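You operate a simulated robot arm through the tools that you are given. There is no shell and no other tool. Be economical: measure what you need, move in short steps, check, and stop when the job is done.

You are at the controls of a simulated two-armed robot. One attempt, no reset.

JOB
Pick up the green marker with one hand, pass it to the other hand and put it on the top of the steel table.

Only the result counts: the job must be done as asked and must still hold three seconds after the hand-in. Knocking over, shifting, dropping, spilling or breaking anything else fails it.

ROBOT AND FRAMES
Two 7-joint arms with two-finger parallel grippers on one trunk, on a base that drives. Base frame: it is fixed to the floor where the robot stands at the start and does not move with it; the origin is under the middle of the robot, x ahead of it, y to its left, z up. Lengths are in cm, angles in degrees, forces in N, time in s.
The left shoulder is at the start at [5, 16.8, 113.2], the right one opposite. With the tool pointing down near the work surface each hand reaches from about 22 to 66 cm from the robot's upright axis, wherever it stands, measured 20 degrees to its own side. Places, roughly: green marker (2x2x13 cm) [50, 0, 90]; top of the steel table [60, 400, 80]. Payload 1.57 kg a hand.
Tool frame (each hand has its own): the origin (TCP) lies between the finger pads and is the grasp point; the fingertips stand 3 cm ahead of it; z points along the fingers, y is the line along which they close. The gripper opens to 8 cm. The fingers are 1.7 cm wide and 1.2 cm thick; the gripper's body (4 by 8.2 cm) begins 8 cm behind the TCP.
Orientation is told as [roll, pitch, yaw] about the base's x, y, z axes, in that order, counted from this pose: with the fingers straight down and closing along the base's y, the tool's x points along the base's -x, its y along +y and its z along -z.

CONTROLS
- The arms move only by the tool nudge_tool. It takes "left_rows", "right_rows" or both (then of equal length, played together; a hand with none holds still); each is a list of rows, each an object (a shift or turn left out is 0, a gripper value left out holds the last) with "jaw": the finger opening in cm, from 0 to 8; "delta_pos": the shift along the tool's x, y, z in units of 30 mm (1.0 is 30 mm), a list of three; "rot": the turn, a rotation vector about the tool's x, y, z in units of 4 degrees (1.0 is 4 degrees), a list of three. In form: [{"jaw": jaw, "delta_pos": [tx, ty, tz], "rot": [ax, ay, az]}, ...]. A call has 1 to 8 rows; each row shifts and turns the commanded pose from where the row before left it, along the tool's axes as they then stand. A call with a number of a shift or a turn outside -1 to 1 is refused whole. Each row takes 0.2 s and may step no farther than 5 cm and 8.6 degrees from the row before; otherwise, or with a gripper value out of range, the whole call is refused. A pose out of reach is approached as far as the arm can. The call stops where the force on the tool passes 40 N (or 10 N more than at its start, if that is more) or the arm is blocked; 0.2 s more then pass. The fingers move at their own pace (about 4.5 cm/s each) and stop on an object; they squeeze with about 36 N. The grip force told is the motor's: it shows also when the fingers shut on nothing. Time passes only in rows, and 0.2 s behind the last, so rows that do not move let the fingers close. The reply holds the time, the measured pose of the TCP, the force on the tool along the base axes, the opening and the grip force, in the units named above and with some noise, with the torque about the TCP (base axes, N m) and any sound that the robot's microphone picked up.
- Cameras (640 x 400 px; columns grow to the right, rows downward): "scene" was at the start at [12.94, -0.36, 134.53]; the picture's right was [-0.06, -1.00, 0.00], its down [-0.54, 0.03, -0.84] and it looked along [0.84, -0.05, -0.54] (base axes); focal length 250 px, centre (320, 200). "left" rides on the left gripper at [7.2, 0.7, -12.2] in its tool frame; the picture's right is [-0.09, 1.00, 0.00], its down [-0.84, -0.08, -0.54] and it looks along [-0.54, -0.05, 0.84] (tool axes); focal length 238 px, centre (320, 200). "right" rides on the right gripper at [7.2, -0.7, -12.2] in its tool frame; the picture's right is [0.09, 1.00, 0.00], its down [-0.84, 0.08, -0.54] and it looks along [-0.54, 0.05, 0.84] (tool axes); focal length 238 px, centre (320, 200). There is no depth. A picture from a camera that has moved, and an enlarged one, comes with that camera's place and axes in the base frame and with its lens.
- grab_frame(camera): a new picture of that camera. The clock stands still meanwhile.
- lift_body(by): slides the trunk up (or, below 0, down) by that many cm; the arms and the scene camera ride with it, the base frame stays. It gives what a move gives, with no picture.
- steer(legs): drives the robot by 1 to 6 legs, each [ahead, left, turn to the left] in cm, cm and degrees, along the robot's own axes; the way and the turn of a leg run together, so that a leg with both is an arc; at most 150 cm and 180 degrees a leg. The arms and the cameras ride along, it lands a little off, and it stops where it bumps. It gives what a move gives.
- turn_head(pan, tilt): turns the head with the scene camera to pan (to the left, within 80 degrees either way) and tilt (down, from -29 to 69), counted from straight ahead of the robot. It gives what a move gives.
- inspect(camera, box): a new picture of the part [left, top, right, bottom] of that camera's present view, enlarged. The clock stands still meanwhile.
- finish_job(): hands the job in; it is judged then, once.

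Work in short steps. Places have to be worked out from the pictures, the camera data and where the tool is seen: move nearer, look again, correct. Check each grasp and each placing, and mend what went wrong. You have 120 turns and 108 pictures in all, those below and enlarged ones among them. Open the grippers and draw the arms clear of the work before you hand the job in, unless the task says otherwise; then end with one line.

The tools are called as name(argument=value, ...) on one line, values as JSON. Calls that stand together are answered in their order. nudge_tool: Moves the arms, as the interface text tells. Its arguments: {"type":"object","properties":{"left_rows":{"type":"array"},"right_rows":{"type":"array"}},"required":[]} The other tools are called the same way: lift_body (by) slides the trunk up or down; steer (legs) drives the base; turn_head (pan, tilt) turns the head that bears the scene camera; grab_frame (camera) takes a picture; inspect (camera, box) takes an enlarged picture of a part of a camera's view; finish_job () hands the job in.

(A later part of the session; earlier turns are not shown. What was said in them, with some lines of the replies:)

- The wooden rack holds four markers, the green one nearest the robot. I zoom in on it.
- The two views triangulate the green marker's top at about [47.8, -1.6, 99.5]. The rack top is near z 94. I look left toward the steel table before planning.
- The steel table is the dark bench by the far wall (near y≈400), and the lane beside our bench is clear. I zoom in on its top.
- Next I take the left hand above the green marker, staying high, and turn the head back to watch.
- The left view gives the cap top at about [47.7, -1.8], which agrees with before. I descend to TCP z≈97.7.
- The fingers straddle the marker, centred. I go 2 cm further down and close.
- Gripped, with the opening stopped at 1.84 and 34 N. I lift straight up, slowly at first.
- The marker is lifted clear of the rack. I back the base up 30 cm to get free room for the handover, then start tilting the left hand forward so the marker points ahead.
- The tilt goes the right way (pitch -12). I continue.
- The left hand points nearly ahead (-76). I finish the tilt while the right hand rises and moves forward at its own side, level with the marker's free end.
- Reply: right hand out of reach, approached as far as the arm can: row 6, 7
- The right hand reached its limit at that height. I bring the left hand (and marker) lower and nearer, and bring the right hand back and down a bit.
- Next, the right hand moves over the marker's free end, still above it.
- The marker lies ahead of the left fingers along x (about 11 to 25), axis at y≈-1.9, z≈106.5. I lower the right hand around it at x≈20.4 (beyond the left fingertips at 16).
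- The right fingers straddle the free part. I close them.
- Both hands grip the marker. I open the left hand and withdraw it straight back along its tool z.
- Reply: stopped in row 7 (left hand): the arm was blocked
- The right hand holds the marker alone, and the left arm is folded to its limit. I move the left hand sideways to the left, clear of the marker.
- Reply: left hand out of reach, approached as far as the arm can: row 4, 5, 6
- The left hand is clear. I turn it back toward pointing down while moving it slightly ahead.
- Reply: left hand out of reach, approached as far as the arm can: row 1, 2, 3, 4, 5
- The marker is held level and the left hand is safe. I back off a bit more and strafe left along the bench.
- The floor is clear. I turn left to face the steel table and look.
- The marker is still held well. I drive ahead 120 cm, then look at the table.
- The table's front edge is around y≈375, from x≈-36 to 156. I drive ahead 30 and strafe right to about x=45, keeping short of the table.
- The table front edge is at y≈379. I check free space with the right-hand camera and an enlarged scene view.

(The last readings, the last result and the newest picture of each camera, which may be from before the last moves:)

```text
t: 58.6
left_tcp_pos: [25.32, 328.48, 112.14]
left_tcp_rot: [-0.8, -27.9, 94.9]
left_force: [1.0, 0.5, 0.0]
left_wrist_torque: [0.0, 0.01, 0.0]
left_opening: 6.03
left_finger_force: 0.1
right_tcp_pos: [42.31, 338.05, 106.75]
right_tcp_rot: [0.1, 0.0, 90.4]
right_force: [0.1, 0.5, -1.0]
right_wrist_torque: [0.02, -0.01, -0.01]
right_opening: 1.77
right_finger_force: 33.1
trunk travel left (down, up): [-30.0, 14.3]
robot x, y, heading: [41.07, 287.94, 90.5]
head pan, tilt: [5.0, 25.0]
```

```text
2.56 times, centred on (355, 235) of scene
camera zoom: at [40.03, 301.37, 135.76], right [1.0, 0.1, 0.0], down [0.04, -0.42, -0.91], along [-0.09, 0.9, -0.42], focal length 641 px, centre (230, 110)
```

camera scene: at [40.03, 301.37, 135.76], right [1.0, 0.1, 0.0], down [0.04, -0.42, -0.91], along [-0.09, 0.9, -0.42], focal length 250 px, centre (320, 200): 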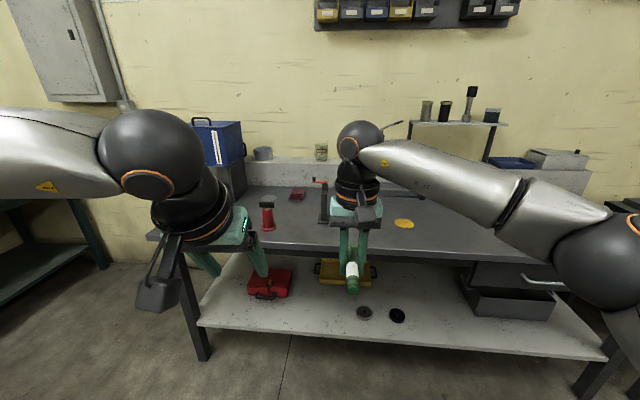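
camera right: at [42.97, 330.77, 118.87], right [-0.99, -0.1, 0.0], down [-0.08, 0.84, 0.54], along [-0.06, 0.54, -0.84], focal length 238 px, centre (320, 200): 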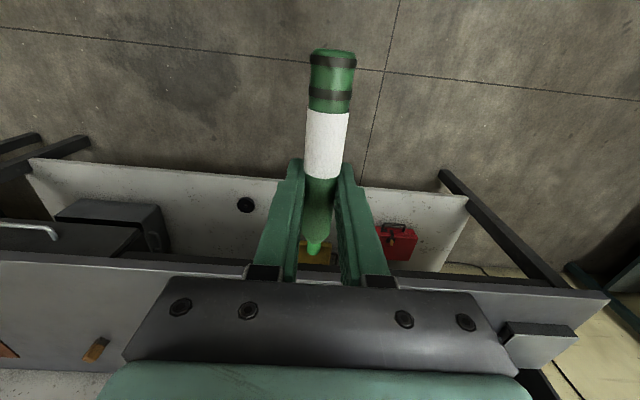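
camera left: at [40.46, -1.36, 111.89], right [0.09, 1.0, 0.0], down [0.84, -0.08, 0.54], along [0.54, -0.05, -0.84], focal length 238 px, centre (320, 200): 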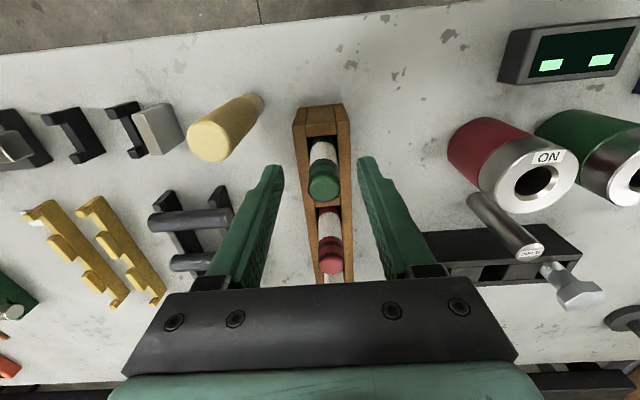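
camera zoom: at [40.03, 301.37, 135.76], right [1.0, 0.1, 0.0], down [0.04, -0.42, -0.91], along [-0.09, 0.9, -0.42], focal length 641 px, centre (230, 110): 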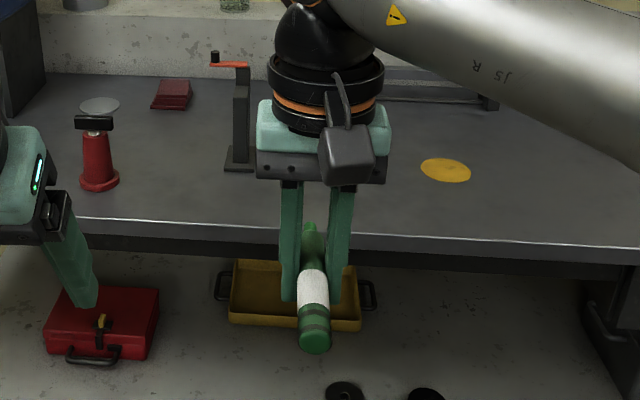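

The area around x≈50, y≈385–398 is empty, between the clamp (x≈30) and the yellow disc (x≈67). I drive right 9 and ahead 46.

steer(legs=[[0, -9, 0], [46, 0, 0]])

grab_frame(camera="right")

turn_head(pan=0, tilt=40)

grab_frame(camera="scene")

```text
t: 62.1
left_tcp_pos: [33.37, 374.04, 112.23]
left_tcp_rot: [-0.8, -27.8, 95.1]
left_force: [-0.3, 0.3, -0.7]
left_wrist_torque: [-0.02, -0.01, -0.01]
left_opening: 6.02
left_finger_force: 0.1
right_tcp_pos: [50.32, 383.52, 106.68]
right_tcp_rot: [0.1, 0.0, 90.7]
right_force: [-0.5, -0.3, -0.2]
right_wrist_torque: [0.02, -0.01, -0.02]
right_opening: 1.78
right_finger_force: 32.8
trunk travel left (down, up): [-30.0, 14.3]
robot x, y, heading: [49.03, 333.47, 90.5]
head pan, tilt: [5.0, 25.0]
```

```text
77 pictures are left
camera right: at [51.12, 376.34, 118.86], right [-0.99, -0.1, 0.0], down [-0.09, 0.84, 0.54], along [-0.06, 0.54, -0.84], focal length 238 px, centre (320, 200)
```

right: 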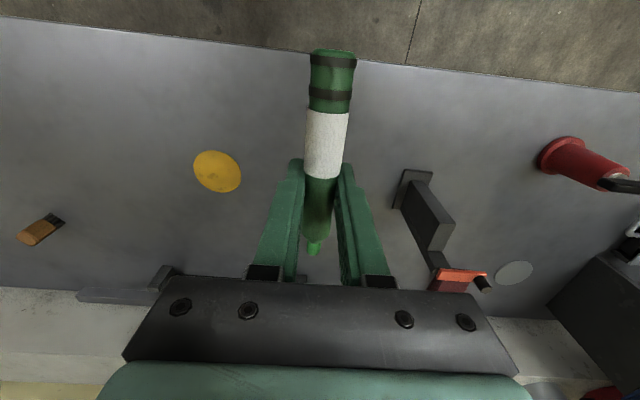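

```text
t: 62.8
left_tcp_pos: [33.42, 373.87, 112.15]
left_tcp_rot: [-0.8, -27.9, 95.1]
left_force: [0.8, 0.2, 0.2]
left_wrist_torque: [0.0, -0.01, -0.02]
left_opening: 5.99
left_finger_force: 0.0
right_tcp_pos: [50.38, 383.53, 106.79]
right_tcp_rot: [0.1, 0.0, 90.6]
right_force: [-0.2, 1.1, 0.1]
right_wrist_torque: [0.0, -0.02, -0.01]
right_opening: 1.76
right_finger_force: 32.4
trunk travel left (down, up): [-30.0, 14.3]
robot x, y, heading: [49.19, 333.85, 90.7]
head pan, tilt: [0.0, 40.0]
```

```text
76 pictures are left
camera scene: at [49.07, 346.23, 133.44], right [1.0, 0.01, 0.0], down [0.01, -0.64, -0.77], along [-0.01, 0.77, -0.64], focal length 250 px, centre (320, 200)
```

scene: 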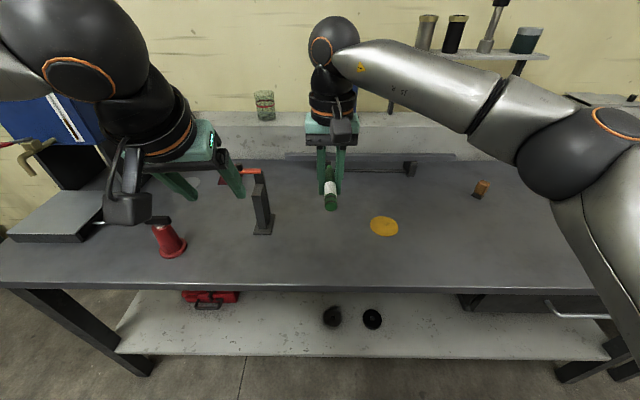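

The area is empty, with the table edge at y≈377, the clamp at x≈32 and the yellow disc at x≈67. I drive 8 cm closer, then lower the right hand partway.

steer(legs=[[8, 0, 0]])

nudge_tool(right_rows=[{"delta_pos": [-0.1, 0, 0.9]}, {"delta_pos": [-0.1, 0, 0.9]}, {"delta_pos": [-0.1, 0, 0.9]}, {"delta_pos": [-0.1, 0, 0.9]}, {"delta_pos": [-0.1, 0, 0.9]}, {"delta_pos": [0, 0, 0.7]}])

grab_frame(camera="right")

grab_frame(camera="scene")

```text
t: 63.9
left_tcp_pos: [33.34, 382.01, 112.14]
left_tcp_rot: [-0.8, -27.9, 95.0]
left_force: [0.3, -0.6, -1.1]
left_wrist_torque: [-0.02, 0.0, 0.0]
left_opening: 6.01
left_finger_force: 0.1
right_tcp_pos: [50.42, 391.34, 106.71]
right_tcp_rot: [0.1, 0.1, 90.6]
right_force: [0.2, -0.2, -0.9]
right_wrist_torque: [-0.05, -0.03, 0.03]
right_opening: 1.79
right_finger_force: 32.1
trunk travel left (down, up): [-30.0, 14.3]
robot x, y, heading: [49.04, 341.35, 90.7]
head pan, tilt: [0.0, 40.0]
```

```text
t: 65.3
left_tcp_pos: [33.4, 381.79, 112.34]
left_tcp_rot: [-0.7, -28.0, 95.1]
left_force: [-0.4, -0.3, -1.0]
left_wrist_torque: [-0.01, 0.0, 0.02]
left_opening: 5.99
left_finger_force: 0.1
right_tcp_pos: [50.49, 392.84, 91.09]
right_tcp_rot: [0.1, 0.1, 90.5]
right_force: [0.1, 0.2, -0.4]
right_wrist_torque: [-0.01, -0.01, 0.0]
right_opening: 1.77
right_finger_force: 32.7
trunk travel left (down, up): [-30.0, 14.3]
robot x, y, heading: [49.27, 341.42, 90.8]
head pan, tilt: [0.0, 40.0]
```

```text
75 pictures are left
camera right: at [51.22, 385.67, 103.27], right [-0.99, -0.1, 0.0], down [-0.08, 0.84, 0.54], along [-0.06, 0.54, -0.84], focal length 238 px, centre (320, 200)
```

right: 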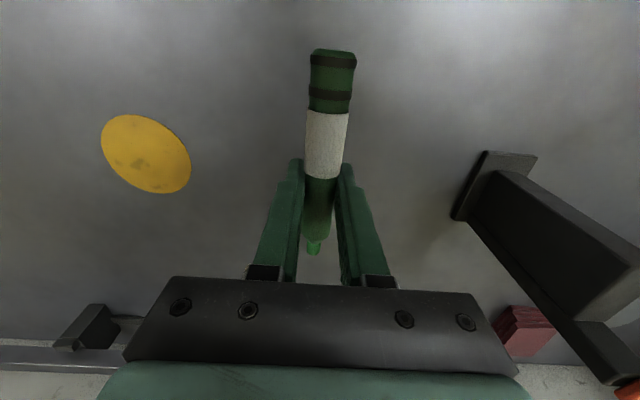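

```text
74 pictures are left
camera scene: at [49.02, 354.12, 133.43], right [1.0, 0.01, 0.0], down [0.01, -0.64, -0.77], along [-0.01, 0.77, -0.64], focal length 250 px, centre (320, 200)
```

scene: 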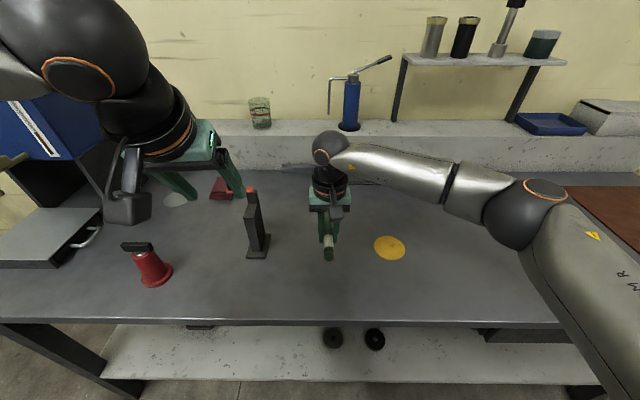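

Clear all round. I lower further, with small last steps so the fingertips just reach the tabletop.

nudge_tool(right_rows=[{"delta_pos": [0, 0, 0.8]}, {"delta_pos": [0, 0, 0.8]}, {"delta_pos": [0, 0, 0.5]}, {"delta_pos": [0, 0, 0.2]}, {}])

inspect(camera="scene", box=[270, 160, 400, 300])

```text
t: 66.5
left_tcp_pos: [33.47, 381.75, 112.24]
left_tcp_rot: [-0.8, -28.0, 94.8]
left_force: [0.4, 0.9, 0.1]
left_wrist_torque: [-0.05, 0.01, 0.0]
left_opening: 5.96
left_finger_force: 0.0
right_tcp_pos: [50.38, 392.88, 85.11]
right_tcp_rot: [0.2, -0.3, 90.5]
right_force: [5.0, -8.9, 19.5]
right_wrist_torque: [-0.47, -0.4, -0.11]
right_opening: 1.78
right_finger_force: 32.5
trunk travel left (down, up): [-30.0, 14.3]
robot x, y, heading: [48.98, 341.26, 90.6]
head pan, tilt: [0.0, 40.0]
stopped in row 5 (right hand): the force on the tool passed its limit (the readings are from after the stop); the commanded pose is now the measured one
```

```text
2.86 times, centred on (335, 230) of scene
camera zoom: at [49.08, 353.88, 133.44], right [1.0, 0.01, 0.0], down [0.01, -0.64, -0.77], along [-0.01, 0.77, -0.64], focal length 716 px, centre (277, 114)
```

zoom: 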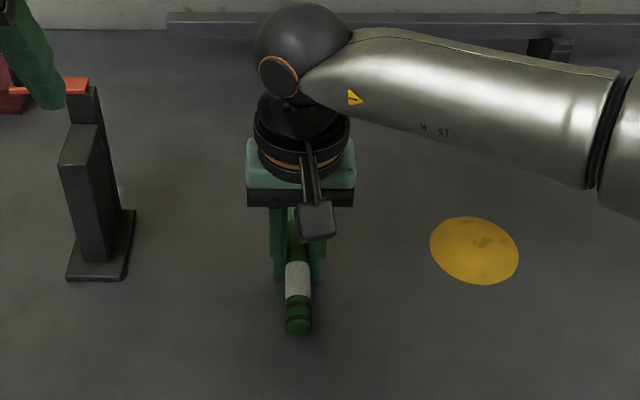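

The fingertips touched the tabletop (z≈82). I back off 3 mm and open only a little, so the marker settles between the fingers.

nudge_tool(right_rows=[{"delta_pos": [0, 0, -0.12]}, {"jaw": 1.85}, {"jaw": 1.95}, {"jaw": 2.05}, {"jaw": 2.2}, {"jaw": 2.4}, {}, {}])

grab_frame(camera="right")

inspect(camera="scene", box=[270, 160, 400, 300])

```text
t: 68.3
left_tcp_pos: [33.41, 381.82, 112.24]
left_tcp_rot: [-0.8, -27.9, 94.9]
left_force: [0.0, -0.4, -1.4]
left_wrist_torque: [-0.03, 0.0, 0.01]
left_opening: 5.99
left_finger_force: 0.0
right_tcp_pos: [50.43, 393.2, 85.06]
right_tcp_rot: [0.2, -0.3, 90.4]
right_force: [-1.0, 0.5, -0.3]
right_wrist_torque: [-0.01, -0.02, 0.01]
right_opening: 2.41
right_finger_force: 0.1
trunk travel left (down, up): [-30.0, 14.3]
robot x, y, heading: [49.18, 341.44, 90.4]
head pan, tilt: [0.0, 40.0]
```

```text
72 pictures are left
camera right: at [51.14, 385.87, 97.17], right [-0.99, -0.1, 0.0], down [-0.08, 0.83, 0.55], along [-0.06, 0.54, -0.84], focal length 238 px, centre (320, 200)
```

right: 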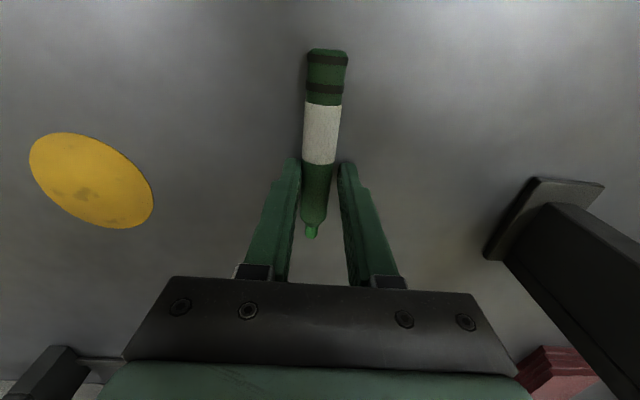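

```text
2.86 times, centred on (335, 230) of scene
camera zoom: at [49.04, 354.1, 133.43], right [1.0, 0.01, 0.0], down [0.01, -0.64, -0.77], along [-0.01, 0.77, -0.64], focal length 716 px, centre (277, 114)
```

zoom: 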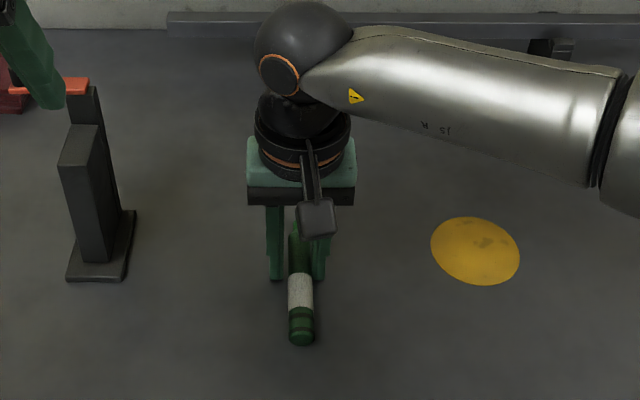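

The marker has settled on the table between the fingers. I open slowly and lift straight up.

nudge_tool(right_rows=[{"jaw": 2.8}, {"jaw": 3.4}, {"jaw": 4.2}, {"delta_pos": [0, 0, -0.3]}, {"delta_pos": [0, 0, -0.6]}, {"delta_pos": [0, 0, -0.9]}, {"delta_pos": [0, 0, -0.9]}, {"delta_pos": [0, 0, -0.9]}])

nudge_tool(right_rows=[{"delta_pos": [0.2, 0, -0.9]}, {"delta_pos": [0.5, 0, -0.8]}, {"delta_pos": [0.8, 0, 0]}, {"delta_pos": [0.8, 0, 0]}])

grab_frame(camera="scene")

```text
t: 70.1
left_tcp_pos: [33.37, 381.77, 112.28]
left_tcp_rot: [-0.8, -27.9, 95.0]
left_force: [0.2, 0.2, -1.0]
left_wrist_torque: [0.01, 0.03, -0.02]
left_opening: 6.0
left_finger_force: 0.1
right_tcp_pos: [50.33, 393.06, 95.89]
right_tcp_rot: [0.1, -0.4, 90.6]
right_force: [-0.2, -0.4, -0.4]
right_wrist_torque: [0.02, -0.01, -0.02]
right_opening: 4.23
right_finger_force: 0.0
trunk travel left (down, up): [-30.0, 14.3]
robot x, y, heading: [49.26, 341.34, 90.4]
head pan, tilt: [0.0, 40.0]
```

```text
t: 71.1
left_tcp_pos: [33.42, 381.81, 112.28]
left_tcp_rot: [-0.8, -27.9, 95.0]
left_force: [-1.1, 0.5, 0.6]
left_wrist_torque: [0.02, 0.03, -0.01]
left_opening: 5.98
left_finger_force: 0.0
right_tcp_pos: [50.42, 386.04, 100.74]
right_tcp_rot: [0.1, -0.2, 90.4]
right_force: [0.2, -0.9, -0.5]
right_wrist_torque: [-0.02, -0.01, 0.03]
right_opening: 4.19
right_finger_force: 0.1
trunk travel left (down, up): [-30.0, 14.3]
robot x, y, heading: [49.09, 341.43, 90.4]
head pan, tilt: [0.0, 40.0]
```

```text
70 pictures are left
camera scene: at [49.05, 354.08, 133.44], right [1.0, 0.01, 0.0], down [0.01, -0.64, -0.77], along [-0.01, 0.77, -0.64], focal length 250 px, centre (320, 200)
```

scene: 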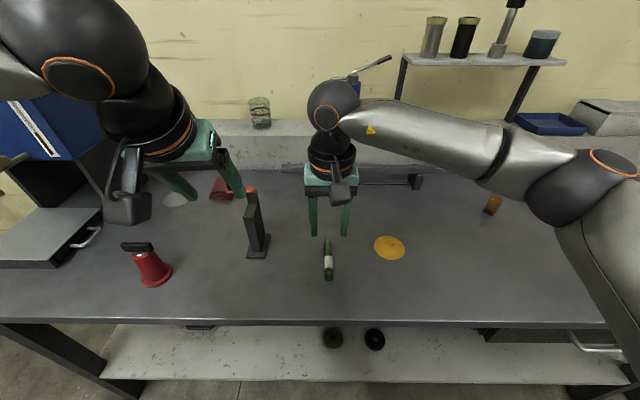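

The marker lies on the table and the hand is free. I back the base off 40 cm to draw both arms clear, then check that the marker is still.

steer(legs=[[-40, 0, 0]])

turn_head(pan=0, tilt=28)

grab_frame(camera="scene")

```text
t: 73.6
left_tcp_pos: [33.59, 342.3, 112.15]
left_tcp_rot: [-0.8, -28.0, 95.4]
left_force: [0.0, -0.1, 0.0]
left_wrist_torque: [0.0, -0.06, -0.01]
left_opening: 6.0
left_finger_force: 0.2
right_tcp_pos: [50.48, 346.69, 100.85]
right_tcp_rot: [0.2, -0.2, 90.9]
right_force: [0.2, 0.6, -0.8]
right_wrist_torque: [0.04, 0.0, -0.02]
right_opening: 4.21
right_finger_force: 0.0
trunk travel left (down, up): [-30.0, 14.3]
robot x, y, heading: [49.99, 302.0, 90.9]
head pan, tilt: [0.0, 40.0]
```

```text
t: 74.3
left_tcp_pos: [33.64, 342.23, 112.22]
left_tcp_rot: [-0.8, -27.9, 95.4]
left_force: [0.1, 0.2, -0.3]
left_wrist_torque: [-0.06, 0.05, 0.02]
left_opening: 6.03
left_finger_force: 0.0
right_tcp_pos: [50.55, 346.76, 100.69]
right_tcp_rot: [0.2, -0.3, 90.9]
right_force: [0.9, 0.3, 0.5]
right_wrist_torque: [-0.03, -0.04, -0.02]
right_opening: 4.19
right_finger_force: 0.1
trunk travel left (down, up): [-30.0, 14.3]
robot x, y, heading: [49.82, 302.05, 91.1]
head pan, tilt: [0.0, 28.0]
```

```text
69 pictures are left
camera scene: at [49.46, 315.29, 135.28], right [1.0, 0.02, 0.0], down [0.01, -0.47, -0.88], along [-0.01, 0.88, -0.47], focal length 250 px, centre (320, 200)
```

scene: 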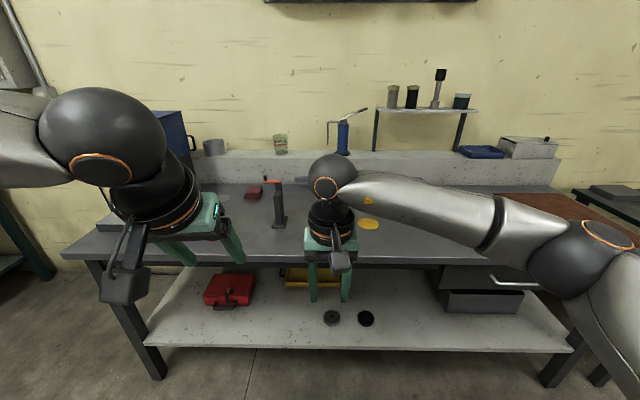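

The hand hides the marker, so I check with the right-hand camera.

nudge_tool(right_rows=[{"delta_pos": [0, -0.9, 0]}, {"delta_pos": [0, -0.9, 0]}, {"delta_pos": [0, -0.9, 0]}, {"delta_pos": [0, -0.9, 0]}, {"delta_pos": [0, -0.9, 0]}])

inspect(camera="scene", box=[220, 150, 440, 290])

```text
t: 75.5
left_tcp_pos: [33.66, 342.24, 112.23]
left_tcp_rot: [-0.6, -28.0, 95.4]
left_force: [-0.7, -0.6, -0.6]
left_wrist_torque: [0.04, -0.02, 0.03]
left_opening: 5.99
left_finger_force: 0.1
right_tcp_pos: [64.35, 346.95, 100.91]
right_tcp_rot: [0.3, -0.3, 90.9]
right_force: [0.8, 0.0, 0.2]
right_wrist_torque: [0.01, 0.02, 0.0]
right_opening: 4.21
right_finger_force: 0.2
trunk travel left (down, up): [-30.0, 14.3]
robot x, y, heading: [49.91, 302.27, 91.0]
head pan, tilt: [0.0, 28.0]
```

```text
2.86 times, centred on (330, 220) of scene
camera zoom: at [49.5, 315.28, 135.29], right [1.0, 0.02, 0.0], down [0.01, -0.47, -0.88], along [-0.02, 0.88, -0.47], focal length 716 px, centre (291, 143)
```

zoom: 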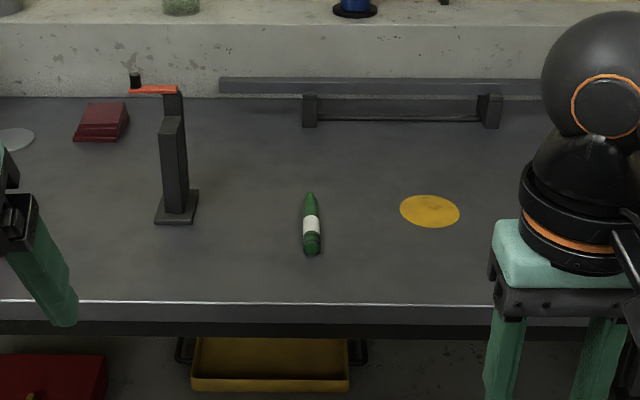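

The marker lies still on the steel table, nothing else has moved, and both hands are open and clear. I hand in.

finish_job()

```text
The job is handed in.
```

The green marker was picked up with the left hand, passed to the right hand, and now lies still on top of the steel table.
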